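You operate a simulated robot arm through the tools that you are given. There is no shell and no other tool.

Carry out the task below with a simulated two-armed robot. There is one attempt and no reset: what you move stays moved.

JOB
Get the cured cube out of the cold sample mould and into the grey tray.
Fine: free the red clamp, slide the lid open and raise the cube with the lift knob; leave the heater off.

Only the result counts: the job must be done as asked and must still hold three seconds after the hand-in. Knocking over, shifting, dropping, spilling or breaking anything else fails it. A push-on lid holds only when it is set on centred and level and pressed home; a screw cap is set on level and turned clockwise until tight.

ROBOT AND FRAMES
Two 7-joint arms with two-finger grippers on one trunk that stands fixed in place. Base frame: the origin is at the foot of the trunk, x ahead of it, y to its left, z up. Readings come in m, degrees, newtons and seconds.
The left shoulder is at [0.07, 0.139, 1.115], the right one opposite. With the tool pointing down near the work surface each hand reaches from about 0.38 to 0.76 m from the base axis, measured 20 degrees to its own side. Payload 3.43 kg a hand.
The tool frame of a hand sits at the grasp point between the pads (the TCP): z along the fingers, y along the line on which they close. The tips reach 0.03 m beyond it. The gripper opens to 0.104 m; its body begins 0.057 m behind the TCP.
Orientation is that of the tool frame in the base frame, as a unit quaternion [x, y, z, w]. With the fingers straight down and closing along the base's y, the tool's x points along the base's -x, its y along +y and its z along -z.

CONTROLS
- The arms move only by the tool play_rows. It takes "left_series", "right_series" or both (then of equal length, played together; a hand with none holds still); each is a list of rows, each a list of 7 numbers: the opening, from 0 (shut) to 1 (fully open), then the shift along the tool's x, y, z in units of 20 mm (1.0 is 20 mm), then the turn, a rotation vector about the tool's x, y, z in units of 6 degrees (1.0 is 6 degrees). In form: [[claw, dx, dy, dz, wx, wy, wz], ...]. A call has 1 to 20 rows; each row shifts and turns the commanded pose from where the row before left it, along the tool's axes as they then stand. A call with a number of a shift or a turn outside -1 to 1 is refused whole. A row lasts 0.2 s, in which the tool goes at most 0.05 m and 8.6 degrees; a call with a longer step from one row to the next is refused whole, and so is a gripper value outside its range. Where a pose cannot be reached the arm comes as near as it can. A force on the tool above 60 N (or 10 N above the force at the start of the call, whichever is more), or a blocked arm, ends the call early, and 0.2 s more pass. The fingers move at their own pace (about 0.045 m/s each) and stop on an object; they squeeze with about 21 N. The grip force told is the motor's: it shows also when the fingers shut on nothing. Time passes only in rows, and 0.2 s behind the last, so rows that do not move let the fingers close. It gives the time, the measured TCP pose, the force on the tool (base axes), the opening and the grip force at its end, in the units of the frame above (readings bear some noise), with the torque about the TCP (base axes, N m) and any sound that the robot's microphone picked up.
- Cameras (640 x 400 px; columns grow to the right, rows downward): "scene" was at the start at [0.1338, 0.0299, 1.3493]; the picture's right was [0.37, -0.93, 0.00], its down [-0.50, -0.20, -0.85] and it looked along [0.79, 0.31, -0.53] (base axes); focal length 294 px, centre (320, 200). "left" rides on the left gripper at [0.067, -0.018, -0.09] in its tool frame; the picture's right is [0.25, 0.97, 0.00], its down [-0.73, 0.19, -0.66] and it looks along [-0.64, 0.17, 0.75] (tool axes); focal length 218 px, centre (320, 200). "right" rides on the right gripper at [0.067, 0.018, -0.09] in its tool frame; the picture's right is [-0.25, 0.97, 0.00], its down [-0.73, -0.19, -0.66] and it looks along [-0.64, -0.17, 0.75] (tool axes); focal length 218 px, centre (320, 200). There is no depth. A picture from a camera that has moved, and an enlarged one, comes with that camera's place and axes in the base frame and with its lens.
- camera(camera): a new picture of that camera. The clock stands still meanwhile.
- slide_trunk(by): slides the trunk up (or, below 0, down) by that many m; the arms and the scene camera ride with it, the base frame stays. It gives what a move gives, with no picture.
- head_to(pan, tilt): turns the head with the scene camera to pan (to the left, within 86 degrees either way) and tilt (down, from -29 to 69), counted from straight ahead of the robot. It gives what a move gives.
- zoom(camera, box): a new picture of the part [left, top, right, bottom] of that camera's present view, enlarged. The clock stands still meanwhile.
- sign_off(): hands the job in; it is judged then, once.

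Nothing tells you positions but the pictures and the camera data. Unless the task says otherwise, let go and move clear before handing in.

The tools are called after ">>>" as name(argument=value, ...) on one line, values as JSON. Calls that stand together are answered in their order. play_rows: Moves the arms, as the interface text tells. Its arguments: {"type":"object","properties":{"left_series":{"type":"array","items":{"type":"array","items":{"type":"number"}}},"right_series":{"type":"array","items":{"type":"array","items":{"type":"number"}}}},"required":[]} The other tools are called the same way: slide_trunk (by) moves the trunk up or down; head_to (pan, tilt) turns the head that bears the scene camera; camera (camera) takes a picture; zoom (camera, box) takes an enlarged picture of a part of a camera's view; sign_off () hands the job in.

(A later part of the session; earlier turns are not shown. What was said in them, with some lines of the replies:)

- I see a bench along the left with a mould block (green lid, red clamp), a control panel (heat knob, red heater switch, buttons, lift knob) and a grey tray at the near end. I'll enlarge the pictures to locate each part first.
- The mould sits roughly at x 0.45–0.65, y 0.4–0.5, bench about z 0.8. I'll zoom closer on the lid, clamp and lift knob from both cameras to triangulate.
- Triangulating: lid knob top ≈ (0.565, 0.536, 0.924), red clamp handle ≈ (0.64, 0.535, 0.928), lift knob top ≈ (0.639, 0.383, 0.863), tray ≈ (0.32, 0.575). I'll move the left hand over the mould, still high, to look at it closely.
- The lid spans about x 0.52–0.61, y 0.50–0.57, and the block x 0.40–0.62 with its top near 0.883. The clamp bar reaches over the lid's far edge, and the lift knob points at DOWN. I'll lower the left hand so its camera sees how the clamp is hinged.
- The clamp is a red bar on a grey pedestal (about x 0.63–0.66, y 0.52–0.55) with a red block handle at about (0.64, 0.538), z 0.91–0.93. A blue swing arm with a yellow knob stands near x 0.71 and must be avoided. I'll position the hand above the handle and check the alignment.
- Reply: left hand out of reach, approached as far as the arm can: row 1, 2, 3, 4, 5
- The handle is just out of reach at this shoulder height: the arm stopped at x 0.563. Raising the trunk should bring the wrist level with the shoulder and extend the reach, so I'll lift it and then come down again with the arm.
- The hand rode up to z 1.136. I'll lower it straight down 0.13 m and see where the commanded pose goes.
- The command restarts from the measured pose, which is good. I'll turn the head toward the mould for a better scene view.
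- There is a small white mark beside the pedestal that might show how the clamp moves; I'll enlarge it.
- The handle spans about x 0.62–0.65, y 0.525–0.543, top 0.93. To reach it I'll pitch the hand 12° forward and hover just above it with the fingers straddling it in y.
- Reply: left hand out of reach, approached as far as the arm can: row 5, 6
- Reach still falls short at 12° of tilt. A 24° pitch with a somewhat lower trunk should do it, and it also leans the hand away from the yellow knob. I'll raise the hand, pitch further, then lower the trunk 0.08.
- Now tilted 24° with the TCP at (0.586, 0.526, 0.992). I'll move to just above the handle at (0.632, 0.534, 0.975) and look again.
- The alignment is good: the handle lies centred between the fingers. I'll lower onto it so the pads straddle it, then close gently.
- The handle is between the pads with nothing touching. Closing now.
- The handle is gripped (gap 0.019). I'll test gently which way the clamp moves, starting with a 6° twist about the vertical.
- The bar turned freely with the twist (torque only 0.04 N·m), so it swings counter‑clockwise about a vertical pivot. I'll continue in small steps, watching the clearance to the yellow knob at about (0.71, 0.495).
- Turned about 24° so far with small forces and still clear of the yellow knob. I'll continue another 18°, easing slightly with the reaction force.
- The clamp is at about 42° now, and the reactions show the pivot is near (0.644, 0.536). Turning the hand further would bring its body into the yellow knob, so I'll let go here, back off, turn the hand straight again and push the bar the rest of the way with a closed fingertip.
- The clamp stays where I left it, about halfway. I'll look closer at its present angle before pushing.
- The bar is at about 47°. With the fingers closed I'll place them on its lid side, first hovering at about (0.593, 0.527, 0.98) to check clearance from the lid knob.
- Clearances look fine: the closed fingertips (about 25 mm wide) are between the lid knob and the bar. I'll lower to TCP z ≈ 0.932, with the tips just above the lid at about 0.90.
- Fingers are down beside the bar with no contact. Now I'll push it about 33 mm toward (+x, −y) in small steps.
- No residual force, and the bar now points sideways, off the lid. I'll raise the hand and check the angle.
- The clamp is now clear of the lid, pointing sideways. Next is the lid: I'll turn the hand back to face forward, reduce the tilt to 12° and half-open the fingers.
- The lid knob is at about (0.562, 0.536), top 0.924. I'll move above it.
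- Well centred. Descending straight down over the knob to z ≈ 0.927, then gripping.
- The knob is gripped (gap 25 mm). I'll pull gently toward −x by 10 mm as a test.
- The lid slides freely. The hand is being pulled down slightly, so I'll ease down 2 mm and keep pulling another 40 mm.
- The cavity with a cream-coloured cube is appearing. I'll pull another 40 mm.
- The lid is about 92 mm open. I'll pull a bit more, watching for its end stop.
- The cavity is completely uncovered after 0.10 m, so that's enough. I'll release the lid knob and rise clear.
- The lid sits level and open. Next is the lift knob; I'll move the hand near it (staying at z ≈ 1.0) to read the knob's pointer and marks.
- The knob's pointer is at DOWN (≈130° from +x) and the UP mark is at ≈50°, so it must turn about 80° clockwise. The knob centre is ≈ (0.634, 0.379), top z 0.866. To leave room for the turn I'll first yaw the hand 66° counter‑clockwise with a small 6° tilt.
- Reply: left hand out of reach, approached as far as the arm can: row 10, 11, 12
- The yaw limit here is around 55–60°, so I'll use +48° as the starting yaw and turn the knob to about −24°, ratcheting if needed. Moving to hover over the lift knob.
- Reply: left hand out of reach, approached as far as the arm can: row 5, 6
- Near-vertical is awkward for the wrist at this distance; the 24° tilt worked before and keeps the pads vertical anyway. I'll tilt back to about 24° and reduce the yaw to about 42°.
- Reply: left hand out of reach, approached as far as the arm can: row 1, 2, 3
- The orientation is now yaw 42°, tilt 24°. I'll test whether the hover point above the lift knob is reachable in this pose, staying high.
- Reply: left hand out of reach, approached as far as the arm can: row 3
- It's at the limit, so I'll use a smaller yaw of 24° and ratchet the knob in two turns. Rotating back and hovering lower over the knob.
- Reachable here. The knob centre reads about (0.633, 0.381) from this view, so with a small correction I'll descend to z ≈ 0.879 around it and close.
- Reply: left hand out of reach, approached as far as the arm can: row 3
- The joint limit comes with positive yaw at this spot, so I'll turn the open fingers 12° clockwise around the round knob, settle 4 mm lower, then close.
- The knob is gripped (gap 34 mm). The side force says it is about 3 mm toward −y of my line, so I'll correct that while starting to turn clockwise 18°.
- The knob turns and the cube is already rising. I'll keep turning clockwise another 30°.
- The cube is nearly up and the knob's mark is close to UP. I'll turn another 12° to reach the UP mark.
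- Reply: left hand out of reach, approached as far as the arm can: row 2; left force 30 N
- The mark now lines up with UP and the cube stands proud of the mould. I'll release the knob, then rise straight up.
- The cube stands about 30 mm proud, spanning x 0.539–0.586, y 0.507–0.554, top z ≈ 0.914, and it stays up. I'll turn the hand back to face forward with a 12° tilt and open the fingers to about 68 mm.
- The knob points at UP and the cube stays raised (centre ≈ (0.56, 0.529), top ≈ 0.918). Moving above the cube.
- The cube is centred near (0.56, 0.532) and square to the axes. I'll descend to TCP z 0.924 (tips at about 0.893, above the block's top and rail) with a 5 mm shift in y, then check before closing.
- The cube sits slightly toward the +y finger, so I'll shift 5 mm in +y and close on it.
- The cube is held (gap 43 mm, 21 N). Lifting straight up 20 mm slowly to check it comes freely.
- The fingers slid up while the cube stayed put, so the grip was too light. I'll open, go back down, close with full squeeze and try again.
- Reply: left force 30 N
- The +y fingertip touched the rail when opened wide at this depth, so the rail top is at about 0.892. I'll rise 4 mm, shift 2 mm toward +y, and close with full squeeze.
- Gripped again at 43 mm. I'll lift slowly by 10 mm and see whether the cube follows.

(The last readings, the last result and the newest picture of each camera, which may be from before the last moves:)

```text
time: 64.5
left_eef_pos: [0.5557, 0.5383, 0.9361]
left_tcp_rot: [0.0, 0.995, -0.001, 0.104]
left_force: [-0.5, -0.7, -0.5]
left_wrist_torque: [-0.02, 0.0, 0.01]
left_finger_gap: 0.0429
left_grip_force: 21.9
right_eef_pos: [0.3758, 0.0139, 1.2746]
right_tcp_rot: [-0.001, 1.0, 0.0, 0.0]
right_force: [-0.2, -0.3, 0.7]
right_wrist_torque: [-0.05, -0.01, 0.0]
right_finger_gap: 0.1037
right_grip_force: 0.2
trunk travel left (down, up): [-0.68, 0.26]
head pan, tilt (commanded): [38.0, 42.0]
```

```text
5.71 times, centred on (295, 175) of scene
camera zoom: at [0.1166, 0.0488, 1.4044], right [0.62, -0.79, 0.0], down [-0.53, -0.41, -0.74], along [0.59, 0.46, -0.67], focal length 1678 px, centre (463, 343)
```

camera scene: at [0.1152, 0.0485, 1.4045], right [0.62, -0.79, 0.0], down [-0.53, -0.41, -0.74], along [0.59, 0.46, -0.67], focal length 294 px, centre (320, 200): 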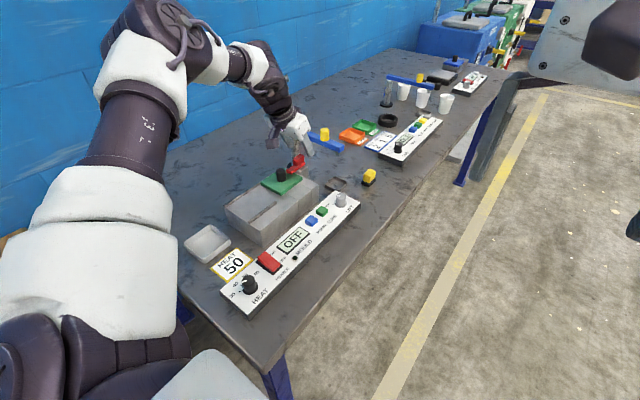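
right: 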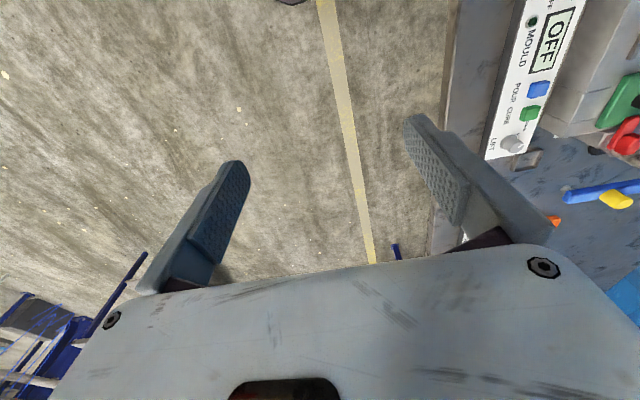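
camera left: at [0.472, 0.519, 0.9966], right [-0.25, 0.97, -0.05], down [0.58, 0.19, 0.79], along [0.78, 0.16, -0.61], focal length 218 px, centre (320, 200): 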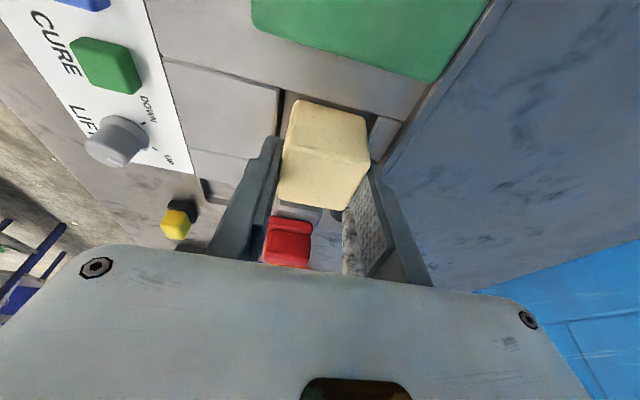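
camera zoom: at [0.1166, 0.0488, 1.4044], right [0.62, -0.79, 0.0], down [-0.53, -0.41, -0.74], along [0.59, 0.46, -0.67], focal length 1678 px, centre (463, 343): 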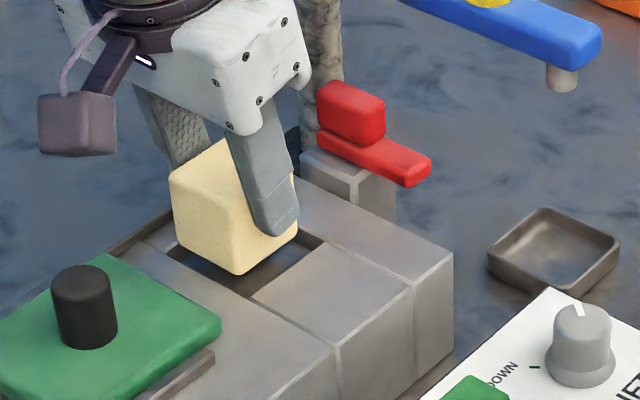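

The cube is coming up with the fingers now. I'll keep lifting gently, 50 mm more.

>>> play_rows(left_series=[[0, -0.04, 0, -0.19, 0, 0, 0], [0, -0.052, 0, -0.245, 0, 0, 0], [0, -0.052, 0, -0.245, 0, 0, 0], [0, -0.052, 0, -0.245, 0, 0, 0], [0, -0.052, 0, -0.245, 0, 0, 0], [0, -0.052, 0, -0.245, 0, 0, 0], [0, -0.052, 0, -0.245, 0, 0, 0], [0, -0.052, 0, -0.245, 0, 0, 0], [0, -0.052, 0, -0.245, 0, 0, 0], [0, -0.04, 0, -0.19, 0, 0, 0], [0, 0, 0, 0, 0, 0, 0]])

>>> zoom(camera="left", box=[200, 60, 440, 260])

>>> zoom(camera="scene", box=[225, 110, 345, 220])

```text
time: 66.9
left_eef_pos: [0.5555, 0.538, 0.984]
left_tcp_rot: [0.0, 0.995, 0.0, 0.103]
left_force: [-0.6, -0.5, -0.9]
left_wrist_torque: [-0.01, 0.02, -0.01]
left_finger_gap: 0.0432
left_grip_force: 20.9
right_eef_pos: [0.3767, 0.0136, 1.2746]
right_tcp_rot: [-0.001, 1.0, 0.001, 0.0]
right_force: [0.4, 0.1, 0.5]
right_wrist_torque: [0.02, 0.0, -0.03]
right_finger_gap: 0.1043
right_grip_force: 0.0
trunk travel left (down, up): [-0.68, 0.26]
head pan, tilt (commanded): [38.0, 42.0]
```

```text
2.00 times, centred on (320, 160) of left
camera zoom: at [0.4717, 0.5205, 1.0563], right [-0.25, 0.97, -0.05], down [0.58, 0.19, 0.79], along [0.78, 0.16, -0.61], focal length 436 px, centre (320, 280)
```

zoom: 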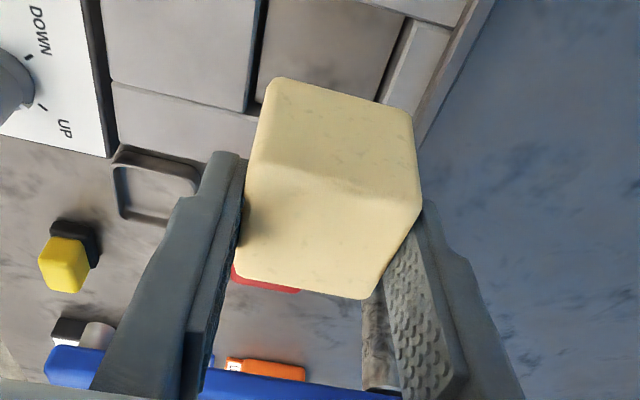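

```text
3.64 times, centred on (285, 165) of scene
camera zoom: at [0.1166, 0.0488, 1.4044], right [0.62, -0.79, 0.0], down [-0.53, -0.41, -0.74], along [0.59, 0.46, -0.67], focal length 1068 px, centre (447, 327)
```

zoom: 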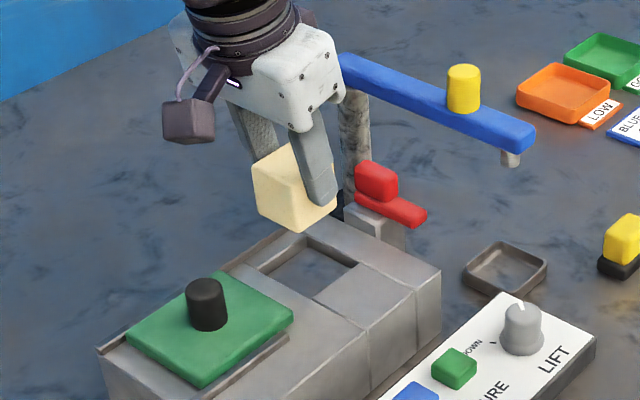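

The cube is out of the mould and held without slipping. I'll raise it another 50 mm and carry it toward the tray, passing well above the lid knob.

>>> play_rows(left_series=[[0, -0.06, 0, -0.3, 0, 0, 0], [0, -0.104, 0, -0.489, 0, 0, 0], [0, -0.104, 0, -0.489, 0, 0, 0], [0, -0.104, 0, -0.489, 0, 0, 0], [0, -0.104, 0, -0.489, 0, 0, 0], [0, -0.04, 0, -0.2, 0, 0, 0], [0, 0.2, 0.03, -0.043, 0, 0, 0], [0, 0.4, 0.06, -0.085, 0, 0, 0], [0, 0.6, 0.09, -0.128, 0, 0, 0], [0, 0.733, 0.115, -0.156, 0, 0, 0], [0, 0.733, 0.115, -0.156, 0, 0, 0], [0, 0.733, 0.115, -0.156, 0, 0, 0], [0, 0.733, 0.115, -0.156, 0, 0, 0], [0, 0.733, 0.115, -0.156, 0, 0, 0], [0, 0.733, 0.115, -0.156, 0, 0, 0], [0, 0.733, 0.115, -0.156, 0, 0, 0], [0, 0.733, 0.115, -0.156, 0, 0, 0], [0, 0.5, 0.08, -0.106, 0, 0, 0], [0, 0.25, 0.04, -0.053, 0, 0, 0], [0, 0, 0, 0, 0, 0, 0]])

>>> camera(camera="left")

>>> camera(camera="scene")

```text
time: 71.1
left_eef_pos: [0.3961, 0.5629, 1.0331]
left_tcp_rot: [0.001, 0.995, -0.001, 0.104]
left_force: [-0.2, -1.0, 0.0]
left_wrist_torque: [-0.03, -0.03, 0.0]
left_finger_gap: 0.0429
left_grip_force: 21.3
right_eef_pos: [0.3763, 0.0136, 1.2746]
right_tcp_rot: [0.0, 1.0, 0.001, 0.0]
right_force: [-0.6, -0.6, 0.8]
right_wrist_torque: [-0.02, 0.01, 0.0]
right_finger_gap: 0.1041
right_grip_force: 0.0
trunk travel left (down, up): [-0.68, 0.26]
head pan, tilt (commanded): [38.0, 42.0]
```

```text
taken
camera left: at [0.3118, 0.5449, 1.1065], right [-0.25, 0.97, -0.05], down [0.58, 0.19, 0.79], along [0.78, 0.16, -0.61], focal length 218 px, centre (320, 200)
```

left: 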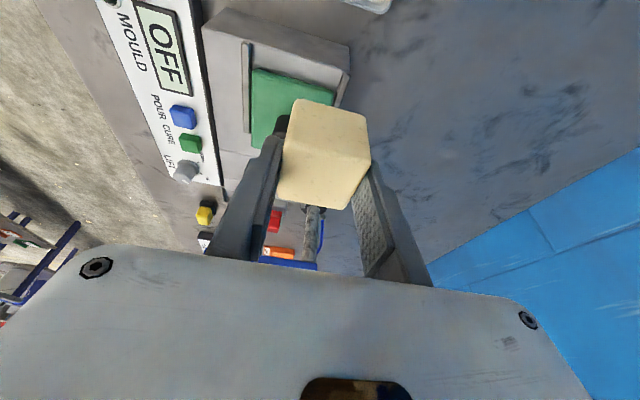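

```text
taken
camera scene: at [0.1165, 0.0487, 1.4044], right [0.62, -0.79, 0.0], down [-0.53, -0.41, -0.74], along [0.59, 0.46, -0.67], focal length 294 px, centre (320, 200)
```

scene: 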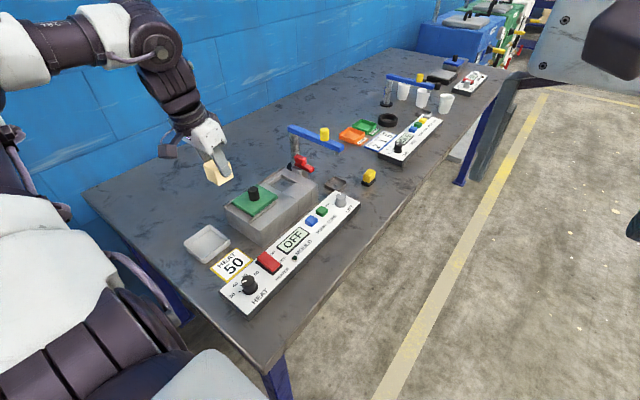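

Carried well, with no slip. I'll zoom in on the tray to fix its position and height.

>>> zoom(camera="scene", box=[165, 190, 295, 300])

>>> zoom(camera="scene", box=[180, 215, 240, 270])

>>> zoom(camera="scene", box=[180, 120, 260, 190])

```text
3.64 times, centred on (230, 245) of scene
camera zoom: at [0.1165, 0.0487, 1.4044], right [0.62, -0.79, 0.0], down [-0.53, -0.41, -0.74], along [0.59, 0.46, -0.67], focal length 1068 px, centre (647, 36)
```

zoom: 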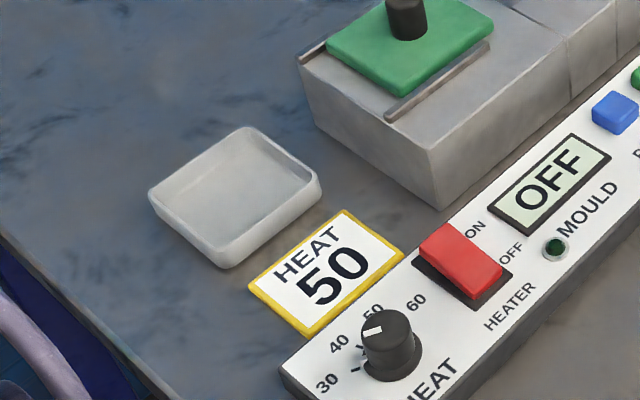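

```text
7.27 times, centred on (210, 242) of scene
camera zoom: at [0.1165, 0.0487, 1.4044], right [0.62, -0.79, 0.0], down [-0.53, -0.41, -0.74], along [0.59, 0.46, -0.67], focal length 2136 px, centre (1120, -109)
```

zoom: 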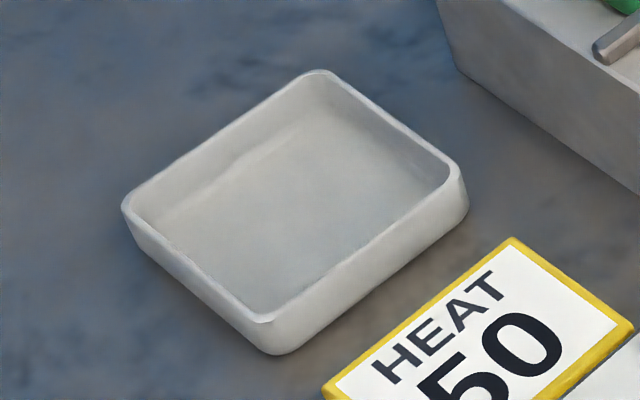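

```text
5.71 times, centred on (220, 155) of scene
camera zoom: at [0.1165, 0.0487, 1.4044], right [0.62, -0.79, 0.0], down [-0.53, -0.41, -0.74], along [0.59, 0.46, -0.67], focal length 1678 px, centre (891, 457)
```

zoom: 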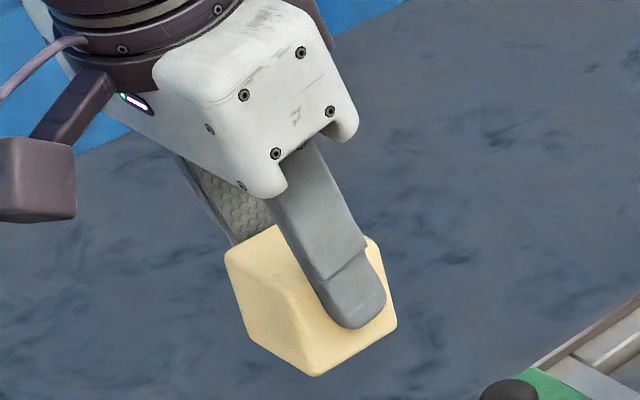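

The tray rim is at z ≈ 0.84, and the tray spans about x 0.278–0.357, y 0.525–0.602 (centre ≈ (0.317, 0.563)). The cube bottom hangs about 54 mm below the TCP and its centre is 8 mm ahead of it, so I'll move the TCP above (0.309, 0.563).

>>> play_rows(left_series=[[0, 0.3, 0, 0.04, 0, 0, 0], [0, 0.65, 0, 0.08, 0, 0, 0], [0, 0.75, 0, 0.09, 0, 0, 0], [0, 0.75, 0, 0.09, 0, 0, 0], [0, 0.75, 0, 0.09, 0, 0, 0], [0, 0.75, 0, 0.09, 0, 0, 0], [0, 0.42, 0, 0.05, 0, 0, 0], [0, 0.2, 0, 0.03, 0, 0, 0], [0, 0, 0, 0, 0, 0, 0]])

>>> camera(camera="left")

>>> zoom(camera="scene", box=[130, 150, 290, 290])

```text
time: 73.1
left_eef_pos: [0.3085, 0.5647, 1.0047]
left_tcp_rot: [0.0, 0.995, -0.001, 0.104]
left_force: [1.0, 0.2, 0.0]
left_wrist_torque: [0.0, -0.01, 0.01]
left_finger_gap: 0.0428
left_grip_force: 21.3
right_eef_pos: [0.3749, 0.0129, 1.2739]
right_tcp_rot: [-0.001, 1.0, 0.0, 0.0]
right_force: [-0.4, -0.1, 0.1]
right_wrist_torque: [0.02, -0.01, -0.02]
right_finger_gap: 0.1041
right_grip_force: 0.1
trunk travel left (down, up): [-0.68, 0.26]
head pan, tilt (commanded): [38.0, 42.0]
```

```text
taken
camera left: at [0.2245, 0.5453, 1.0767], right [-0.25, 0.97, -0.05], down [0.58, 0.19, 0.79], along [0.78, 0.16, -0.61], focal length 218 px, centre (320, 200)
```

left: 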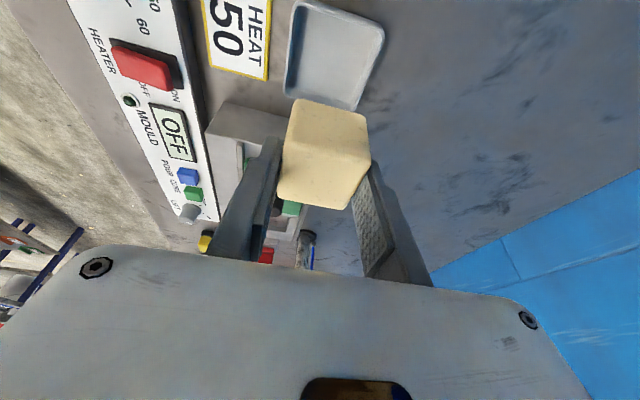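

```text
2.86 times, centred on (210, 220) of scene
camera zoom: at [0.1164, 0.0488, 1.4044], right [0.62, -0.79, 0.0], down [-0.53, -0.41, -0.74], along [0.59, 0.46, -0.67], focal length 839 px, centre (634, 143)
```

zoom: 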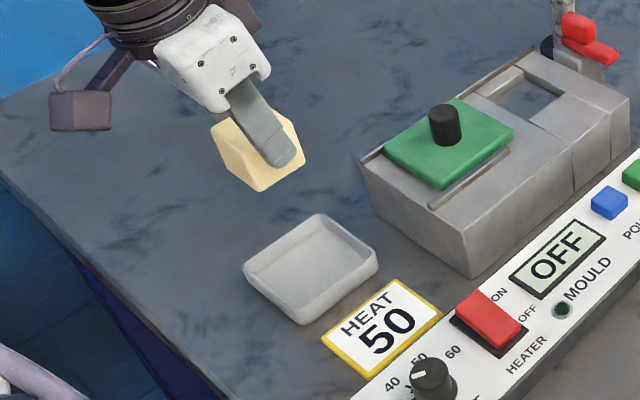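

From this view the tray centre is at about (0.315, 0.566), and the cube is right above it. Lowering 85 mm to just above the tray rim.

>>> play_rows(left_series=[[0, 0.05, 0, 0.245, 0, 0, 0], [0, 0.104, 0, 0.489, 0, 0, 0], [0, 0.104, 0, 0.489, 0, 0, 0], [0, 0.104, 0, 0.489, 0, 0, 0], [0, 0.104, 0, 0.489, 0, 0, 0], [0, 0.104, 0, 0.489, 0, 0, 0], [0, 0.104, 0, 0.489, 0, 0, 0], [0, 0.104, 0, 0.489, 0, 0, 0], [0, 0.05, 0, 0.245, 0, 0, 0], [0, 0, 0, 0, 0, 0, 0]])

>>> camera(camera="left")

>>> zoom(camera="scene", box=[160, 180, 260, 280])

```text
time: 75.3
left_eef_pos: [0.3066, 0.5645, 0.9248]
left_tcp_rot: [0.0, 0.995, -0.001, 0.103]
left_force: [-0.9, -0.4, -0.3]
left_wrist_torque: [0.01, 0.03, -0.01]
left_finger_gap: 0.0428
left_grip_force: 21.2
right_eef_pos: [0.3756, 0.0135, 1.2763]
right_tcp_rot: [-0.001, 1.0, 0.0, -0.001]
right_force: [-0.6, -0.7, 0.4]
right_wrist_torque: [-0.05, 0.0, 0.01]
right_finger_gap: 0.1039
right_grip_force: 0.0
trunk travel left (down, up): [-0.68, 0.26]
head pan, tilt (commanded): [38.0, 42.0]
```

```text
taken
camera left: at [0.2244, 0.5453, 0.997], right [-0.25, 0.97, -0.05], down [0.58, 0.19, 0.79], along [0.78, 0.16, -0.61], focal length 218 px, centre (320, 200)
```

left: 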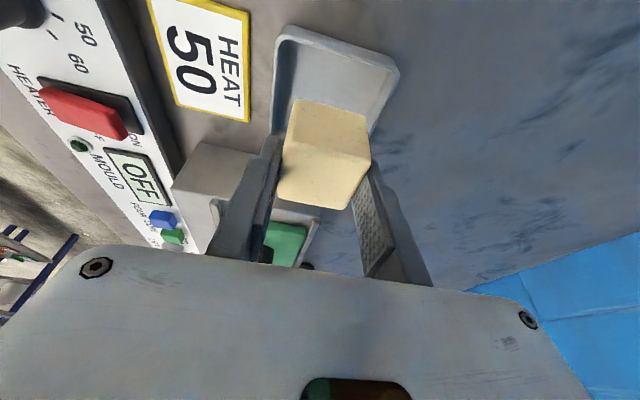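

```text
4.00 times, centred on (210, 230) of scene
camera zoom: at [0.1163, 0.0487, 1.4044], right [0.62, -0.79, 0.0], down [-0.53, -0.41, -0.74], along [0.59, 0.46, -0.67], focal length 1175 px, centre (760, 80)
```

zoom: 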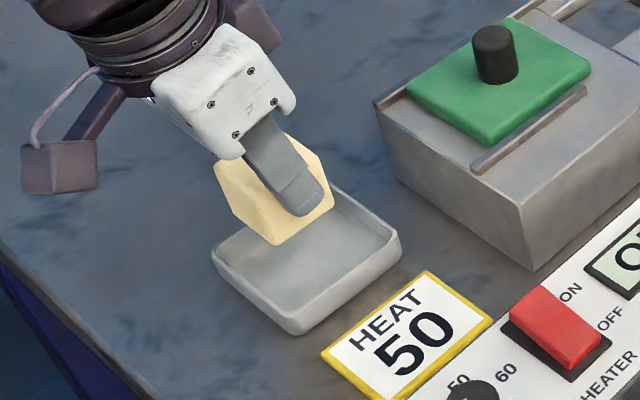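

The cube is over the tray with its bottom near z 0.871. Continuing down 25 mm, then I'll feel for the floor in small steps.

>>> play_rows(left_series=[[0, 0.052, 0, 0.245, 0, 0, 0], [0, 0.052, 0, 0.245, 0, 0, 0], [0, 0.052, 0, 0.245, 0, 0, 0], [0, 0.052, 0, 0.245, 0, 0, 0], [0, 0.052, 0, 0.245, 0, 0, 0], [0, 0, 0, 0, 0, 0, 0]])

>>> zoom(camera="scene", box=[165, 190, 245, 270])

>>> camera(camera="left")

```text
time: 76.7
left_eef_pos: [0.3084, 0.564, 0.899]
left_tcp_rot: [0.0, 0.995, 0.0, 0.103]
left_force: [0.1, 0.1, 0.3]
left_wrist_torque: [-0.01, 0.0, 0.01]
left_finger_gap: 0.043
left_grip_force: 21.2
right_eef_pos: [0.3751, 0.0142, 1.2749]
right_tcp_rot: [-0.001, 1.0, 0.0, 0.0]
right_force: [-0.8, -0.3, 0.5]
right_wrist_torque: [0.01, 0.01, 0.04]
right_finger_gap: 0.1038
right_grip_force: 0.2
trunk travel left (down, up): [-0.68, 0.26]
head pan, tilt (commanded): [38.0, 42.0]
```

```text
5.00 times, centred on (205, 230) of scene
camera zoom: at [0.1163, 0.0487, 1.4044], right [0.62, -0.79, 0.0], down [-0.53, -0.41, -0.74], along [0.59, 0.46, -0.67], focal length 1469 px, centre (895, 50)
```

zoom: 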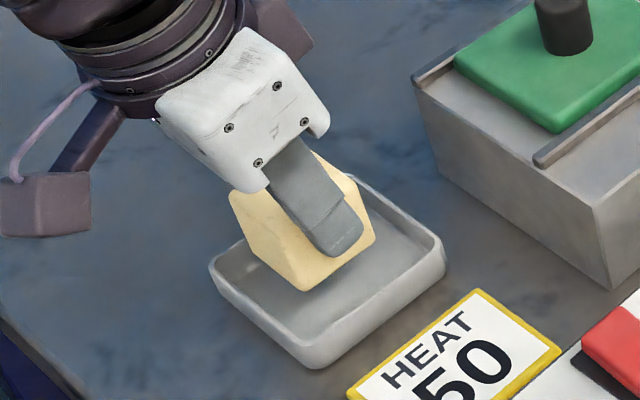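

```text
taken
camera left: at [0.2244, 0.5454, 0.9717], right [-0.25, 0.97, -0.05], down [0.58, 0.19, 0.79], along [0.78, 0.17, -0.61], focal length 218 px, centre (320, 200)
```

left: 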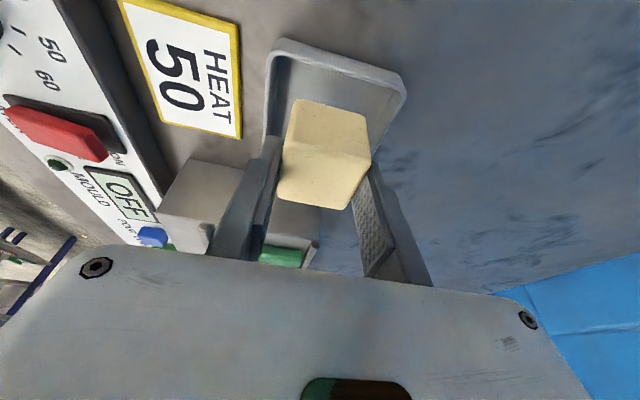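

Still free. I'll go down in 4 mm steps and watch the vertical force.

>>> play_rows(left_series=[[0, 0.042, 0, 0.196, 0, 0, 0], [0, 0.042, 0, 0.196, 0, 0, 0], [0, 0, 0, 0, 0, 0, 0]])

```text
time: 77.5
left_eef_pos: [0.31, 0.5637, 0.8919]
left_tcp_rot: [0.0, 0.995, 0.0, 0.103]
left_force: [-0.1, 0.8, -0.8]
left_wrist_torque: [0.0, 0.03, -0.01]
left_finger_gap: 0.043
left_grip_force: 21.3
right_eef_pos: [0.3763, 0.0135, 1.2746]
right_tcp_rot: [-0.001, 1.0, 0.0, -0.001]
right_force: [-0.1, 0.1, -0.1]
right_wrist_torque: [0.02, -0.01, -0.02]
right_finger_gap: 0.1039
right_grip_force: 0.0
trunk travel left (down, up): [-0.68, 0.26]
head pan, tilt (commanded): [38.0, 42.0]
```

>>> play_rows(left_series=[[0, 0.032, 0, 0.147, 0, 0, 0], [0, 0.032, 0, 0.147, 0, 0, 0], [0, 0, 0, 0, 0, 0, 0]])

>>> zoom(camera="scene", box=[165, 190, 245, 270])

```text
time: 78.3
left_eef_pos: [0.309, 0.5634, 0.885]
left_tcp_rot: [0.0, 0.995, -0.001, 0.103]
left_force: [0.1, 0.3, 0.2]
left_wrist_torque: [0.01, 0.01, 0.01]
left_finger_gap: 0.0427
left_grip_force: 20.8
right_eef_pos: [0.3757, 0.0132, 1.2745]
right_tcp_rot: [0.001, 1.0, 0.0, 0.0]
right_force: [-0.1, -0.6, 0.8]
right_wrist_torque: [0.02, -0.01, 0.01]
right_finger_gap: 0.104
right_grip_force: 0.0
trunk travel left (down, up): [-0.68, 0.26]
head pan, tilt (commanded): [38.0, 42.0]
```

```text
5.00 times, centred on (205, 230) of scene
camera zoom: at [0.1164, 0.0487, 1.4044], right [0.62, -0.79, 0.0], down [-0.53, -0.41, -0.74], along [0.59, 0.46, -0.67], focal length 1469 px, centre (895, 50)
```

zoom: 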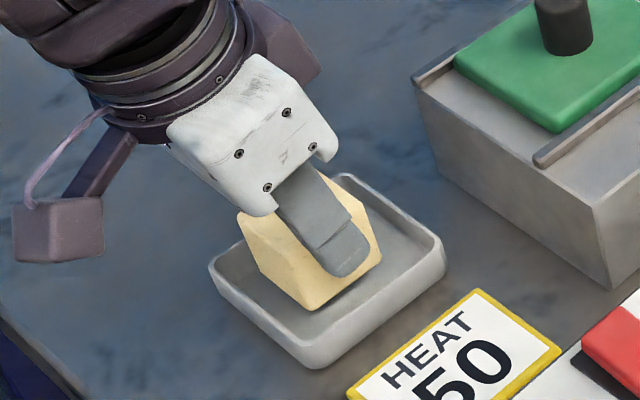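

>>> play_rows(left_series=[[0, 0.026, 0, 0.122, 0, 0, 0], [0, 0.026, 0, 0.122, 0, 0, 0], [0, 0, 0, 0, 0, 0, 0]])

>>> zoom(camera="scene", box=[180, 205, 240, 265])

>>> camera(camera="left")

```text
time: 79.1
left_eef_pos: [0.3094, 0.5642, 0.8804]
left_tcp_rot: [0.001, 0.995, -0.002, 0.104]
left_force: [-0.6, -0.4, -0.5]
left_wrist_torque: [-0.02, 0.01, 0.04]
left_finger_gap: 0.0432
left_grip_force: 21.2
right_eef_pos: [0.3758, 0.0144, 1.2742]
right_tcp_rot: [-0.001, 1.0, 0.001, 0.0]
right_force: [0.0, -0.6, 0.3]
right_wrist_torque: [0.04, 0.02, 0.01]
right_finger_gap: 0.1042
right_grip_force: 0.1
trunk travel left (down, up): [-0.68, 0.26]
head pan, tilt (commanded): [38.0, 42.0]
```

```text
6.67 times, centred on (210, 235) of scene
camera zoom: at [0.1163, 0.0487, 1.4044], right [0.62, -0.79, 0.0], down [-0.53, -0.41, -0.74], along [0.59, 0.46, -0.67], focal length 1958 px, centre (1053, -33)
```

zoom: 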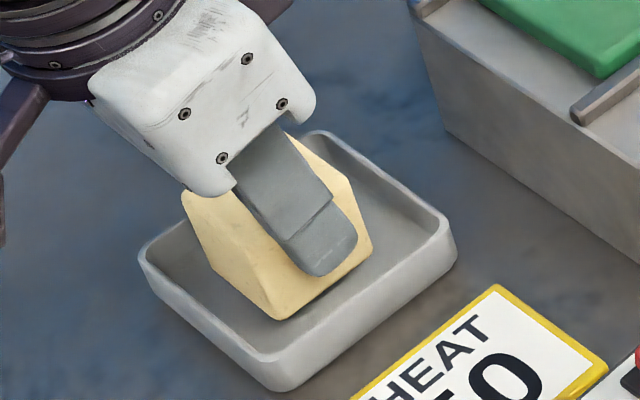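

```text
taken
camera left: at [0.2245, 0.5452, 0.9534], right [-0.25, 0.97, -0.05], down [0.58, 0.19, 0.79], along [0.78, 0.16, -0.61], focal length 218 px, centre (320, 200)
```

left: 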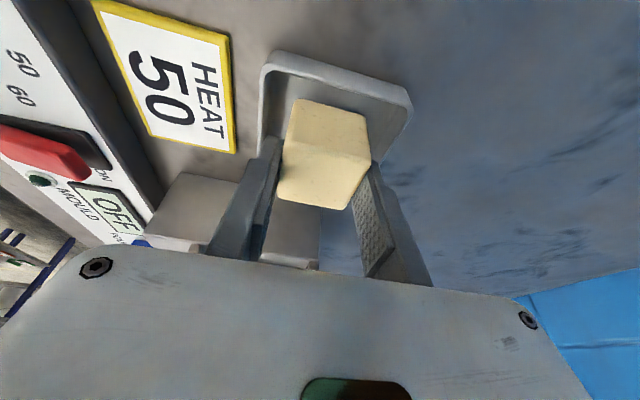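

>>> play_rows(left_series=[[0, 0.026, 0, 0.122, 0, 0, 0], [0, 0.026, 0, 0.122, 0, 0, 0], [0, 0, 0, 0, 0, 0, 0]])

>>> zoom(camera="scene", box=[180, 205, 240, 265])

```text
time: 79.9
left_eef_pos: [0.3083, 0.5642, 0.8753]
left_tcp_rot: [0.0, 0.995, -0.001, 0.104]
left_force: [0.2, 0.0, -0.6]
left_wrist_torque: [-0.03, 0.0, 0.02]
left_finger_gap: 0.0429
left_grip_force: 21.3
right_eef_pos: [0.3757, 0.013, 1.2752]
right_tcp_rot: [-0.002, 1.0, -0.001, 0.001]
right_force: [-0.5, -0.3, 0.1]
right_wrist_torque: [-0.02, 0.04, 0.01]
right_finger_gap: 0.1042
right_grip_force: 0.1
trunk travel left (down, up): [-0.68, 0.26]
head pan, tilt (commanded): [38.0, 42.0]
```

```text
6.67 times, centred on (210, 235) of scene
camera zoom: at [0.1163, 0.0487, 1.4044], right [0.62, -0.79, 0.0], down [-0.53, -0.41, -0.74], along [0.59, 0.46, -0.67], focal length 1958 px, centre (1053, -33)
```

zoom: 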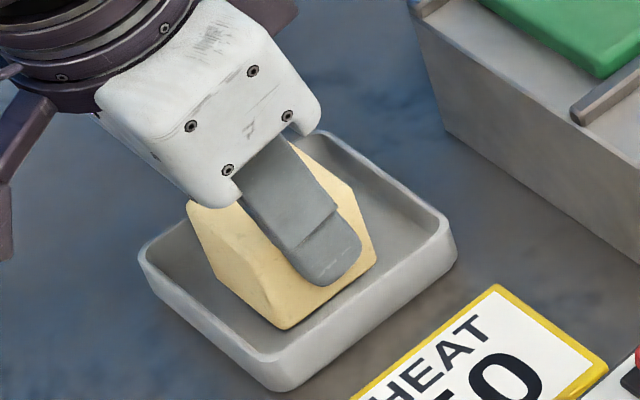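

>>> play_rows(left_series=[[0, 0.026, 0, 0.122, 0, 0, 0], [0, 0.026, 0, 0.122, 0, 0, 0], [0, 0, 0, 0, 0, 0, 0]])

>>> zoom(camera="scene", box=[180, 205, 240, 265])

>>> camera(camera="left")

```text
time: 80.7
left_eef_pos: [0.3096, 0.5632, 0.871]
left_tcp_rot: [0.001, 0.995, 0.0, 0.105]
left_force: [0.7, 1.5, 8.0]
left_wrist_torque: [0.08, 0.17, -0.02]
left_finger_gap: 0.0427
left_grip_force: 21.0
right_eef_pos: [0.3759, 0.0123, 1.2743]
right_tcp_rot: [-0.001, 1.0, 0.0, 0.0]
right_force: [0.2, 1.0, 0.2]
right_wrist_torque: [0.0, -0.04, 0.02]
right_finger_gap: 0.1042
right_grip_force: 0.1
trunk travel left (down, up): [-0.68, 0.26]
head pan, tilt (commanded): [38.0, 42.0]
```

```text
6.67 times, centred on (210, 235) of scene
camera zoom: at [0.1159, 0.0479, 1.4046], right [0.62, -0.79, 0.0], down [-0.53, -0.41, -0.74], along [0.59, 0.46, -0.67], focal length 1958 px, centre (1053, -33)
```

zoom: 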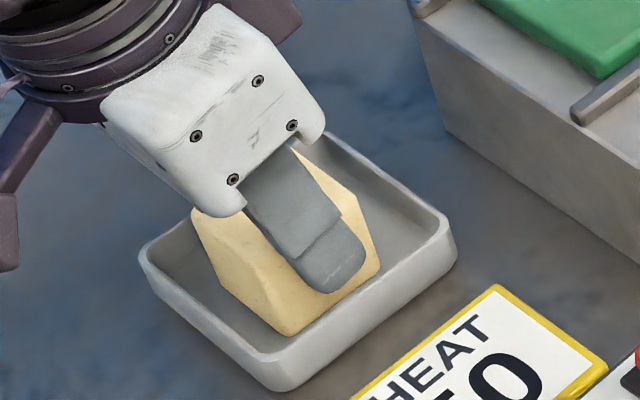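

```text
taken
camera left: at [0.2244, 0.5439, 0.9445], right [-0.25, 0.97, -0.05], down [0.58, 0.19, 0.79], along [0.78, 0.17, -0.61], focal length 218 px, centre (320, 200)
```

left: 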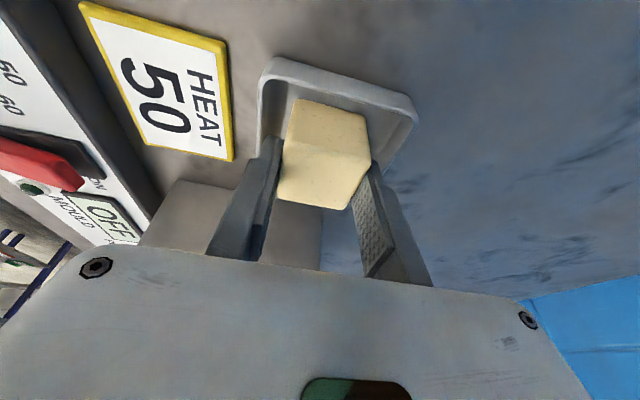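

The floor is reached (8 N upward at TCP 0.871), with the cube inside the tray. I'll open the fingers just a few millimetres so they don't push the tray walls, and check.

>>> play_rows(left_series=[[0.43, 0, 0, 0, 0, 0, 0], [0.45, 0, 0, 0, 0, 0, 0], [0.47, 0, 0, 0, 0, 0, 0], [0.47, 0, 0, 0, 0, 0, 0]])

>>> zoom(camera="scene", box=[180, 205, 240, 265])

>>> zoom(camera="left", box=[220, 40, 440, 220])

```text
time: 81.7
left_eef_pos: [0.3092, 0.5617, 0.8713]
left_tcp_rot: [0.0, 0.995, -0.001, 0.103]
left_force: [-0.2, 0.7, 0.0]
left_wrist_torque: [0.01, 0.02, 0.0]
left_finger_gap: 0.0489
left_grip_force: 0.0
right_eef_pos: [0.3769, 0.014, 1.2756]
right_tcp_rot: [-0.002, 1.0, -0.001, 0.0]
right_force: [-0.1, -0.6, -0.4]
right_wrist_torque: [0.01, -0.02, -0.01]
right_finger_gap: 0.104
right_grip_force: 0.0
trunk travel left (down, up): [-0.68, 0.26]
head pan, tilt (commanded): [38.0, 42.0]
```

```text
6.67 times, centred on (210, 235) of scene
camera zoom: at [0.1164, 0.0487, 1.4044], right [0.62, -0.79, 0.0], down [-0.53, -0.41, -0.74], along [0.59, 0.46, -0.67], focal length 1958 px, centre (1053, -33)
```

zoom: 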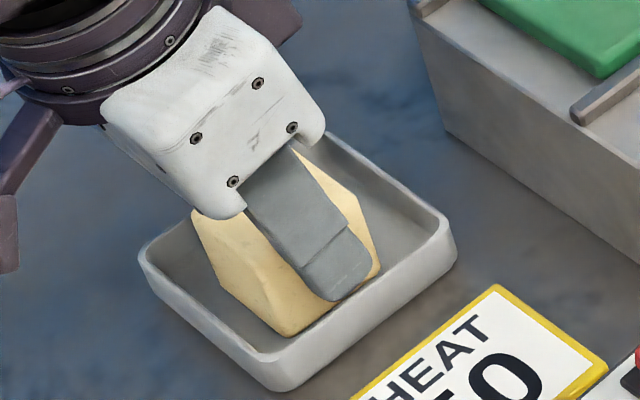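

```text
2.22 times, centred on (330, 130) of left
camera zoom: at [0.2244, 0.5441, 0.9435], right [-0.25, 0.97, -0.05], down [0.58, 0.19, 0.79], along [0.78, 0.16, -0.61], focal length 485 px, centre (298, 356)
```

zoom: 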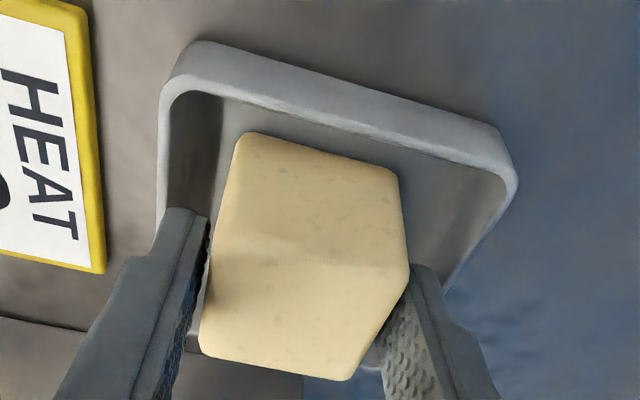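

The fingers are free (0 N) and the cube sits in the tray. I'll rise straight up slowly, centring 1 mm toward +y.

>>> play_rows(left_series=[[0.48, 0, 0.05, 0, 0, 0, 0], [0.48, -0.026, 0, -0.122, 0, 0, 0], [0.48, -0.052, 0, -0.245, 0, 0, 0], [0.48, -0.104, 0, -0.489, 0, 0, 0], [0.48, -0.104, 0, -0.489, 0, 0, 0], [0.48, -0.104, 0, -0.489, 0, 0, 0], [0.48, -0.104, 0, -0.489, 0, 0, 0], [0.48, 0, 0, 0, 0, 0, 0]])

>>> zoom(camera="scene", box=[170, 190, 250, 270])

>>> camera(camera="left")

```text
time: 83.5
left_eef_pos: [0.3085, 0.5644, 0.9178]
left_tcp_rot: [0.0, 0.995, -0.001, 0.103]
left_force: [0.0, 1.1, 0.7]
left_wrist_torque: [0.02, -0.01, 0.01]
left_finger_gap: 0.0499
left_grip_force: 0.1
right_eef_pos: [0.3756, 0.0136, 1.2736]
right_tcp_rot: [0.0, 1.0, 0.0, 0.0]
right_force: [0.1, -0.4, 1.0]
right_wrist_torque: [-0.01, 0.0, 0.0]
right_finger_gap: 0.104
right_grip_force: 0.0
trunk travel left (down, up): [-0.68, 0.26]
head pan, tilt (commanded): [38.0, 42.0]
```

```text
5.00 times, centred on (210, 230) of scene
camera zoom: at [0.1165, 0.0489, 1.4044], right [0.62, -0.79, 0.0], down [-0.53, -0.41, -0.74], along [0.59, 0.46, -0.67], focal length 1469 px, centre (870, 50)
```

zoom: 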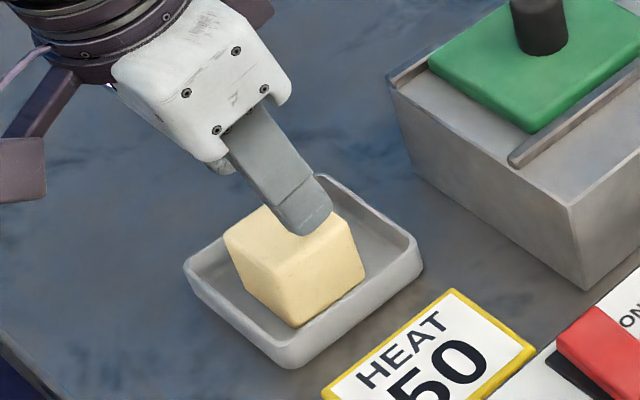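

```text
taken
camera left: at [0.2237, 0.546, 0.9907], right [-0.25, 0.97, -0.05], down [0.58, 0.19, 0.79], along [0.78, 0.16, -0.61], focal length 218 px, centre (320, 200)
```

left: 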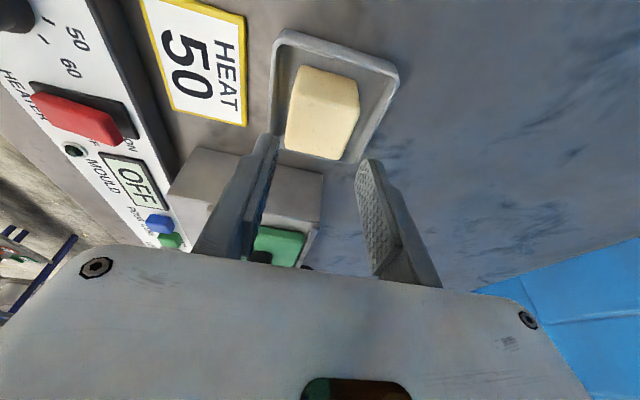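

The cube rests flat in the grey tray. I'll raise the hand well clear and take a final look over everything.

>>> play_rows(left_series=[[0.5, -0.208, 0, -0.978, 0, 0, 0], [0.5, -0.208, 0, -0.978, 0, 0, 0], [0.5, -0.208, 0, -0.978, 0, 0, 0], [0.5, -0.208, 0, -0.978, 0, 0, 0], [0.5, -0.208, 0, -0.978, 0, 0, 0], [0.5, -0.208, 0, -0.978, 0, 0, 0], [0.5, -0.208, 0, -0.978, 0, 0, 0], [0.5, 0, 0, 0, 0, 0, 0]])

>>> zoom(camera="scene", box=[165, 100, 385, 320])

>>> zoom(camera="scene", box=[170, 190, 300, 300])

```text
time: 85.3
left_eef_pos: [0.3091, 0.5644, 1.0578]
left_tcp_rot: [0.0, 0.995, -0.001, 0.104]
left_force: [0.1, -0.1, -0.1]
left_wrist_torque: [0.0, 0.04, -0.04]
left_finger_gap: 0.0519
left_grip_force: 0.0
right_eef_pos: [0.376, 0.0144, 1.275]
right_tcp_rot: [0.0, 1.0, -0.001, 0.0]
right_force: [0.1, 0.0, 0.3]
right_wrist_torque: [-0.01, -0.03, -0.03]
right_finger_gap: 0.104
right_grip_force: 0.1
trunk travel left (down, up): [-0.68, 0.26]
head pan, tilt (commanded): [38.0, 42.0]
```

```text
1.82 times, centred on (275, 210) of scene
camera zoom: at [0.1165, 0.049, 1.4044], right [0.62, -0.79, 0.0], down [-0.53, -0.41, -0.74], along [0.59, 0.46, -0.67], focal length 534 px, centre (402, 182)
```

zoom: 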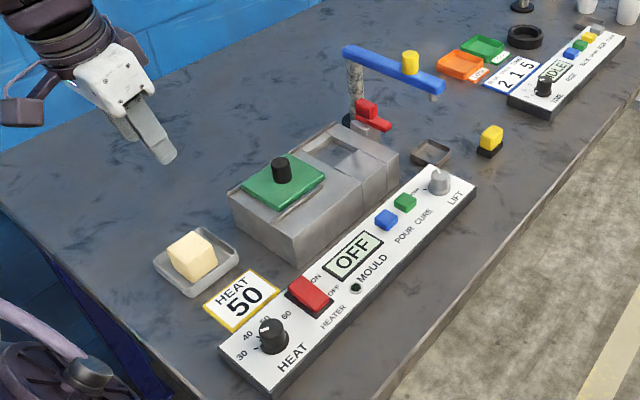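

```text
3.64 times, centred on (235, 245) of scene
camera zoom: at [0.1165, 0.049, 1.4044], right [0.62, -0.79, 0.0], down [-0.53, -0.41, -0.74], along [0.59, 0.46, -0.67], focal length 1068 px, centre (629, 36)
```

zoom: 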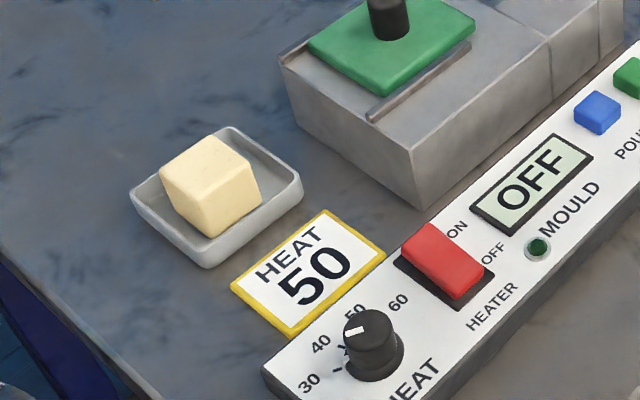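

The cube sits flat in the grey tray. The heater still shows OFF, the blue arm, card and other items look unmoved, and the hand is clear with its fingers open. Handing in.

>>> sign_off()

```text
The job is handed in.
```

The cured cube is out of the mould and resting flat in the grey tray. The job is handed in, but no verdict has come back yet.

- **Clamp:** the red clamp is swung sideways, clear of the lid. I turned it part way with the gripper and pushed it the rest with a closed fingertip, because turning the hand further would have hit the yellow knob on the blue arm.
- **Lid:** it is slid open by about 0.10 m and still lies level on the block.
- **Lift knob:** its mark is on UP and it stayed there after I let go.
- **Heater:** it was left alone, and the panel still reads OFF.

Two small slips happened along the way. The first grip on the cube slid off without moving it. While regripping, an open fingertip pressed on the mould's rail with about 28 N. The second lift held without slipping.

In the last pictures nothing else on the bench looked moved, and the hand was clear of the tray.
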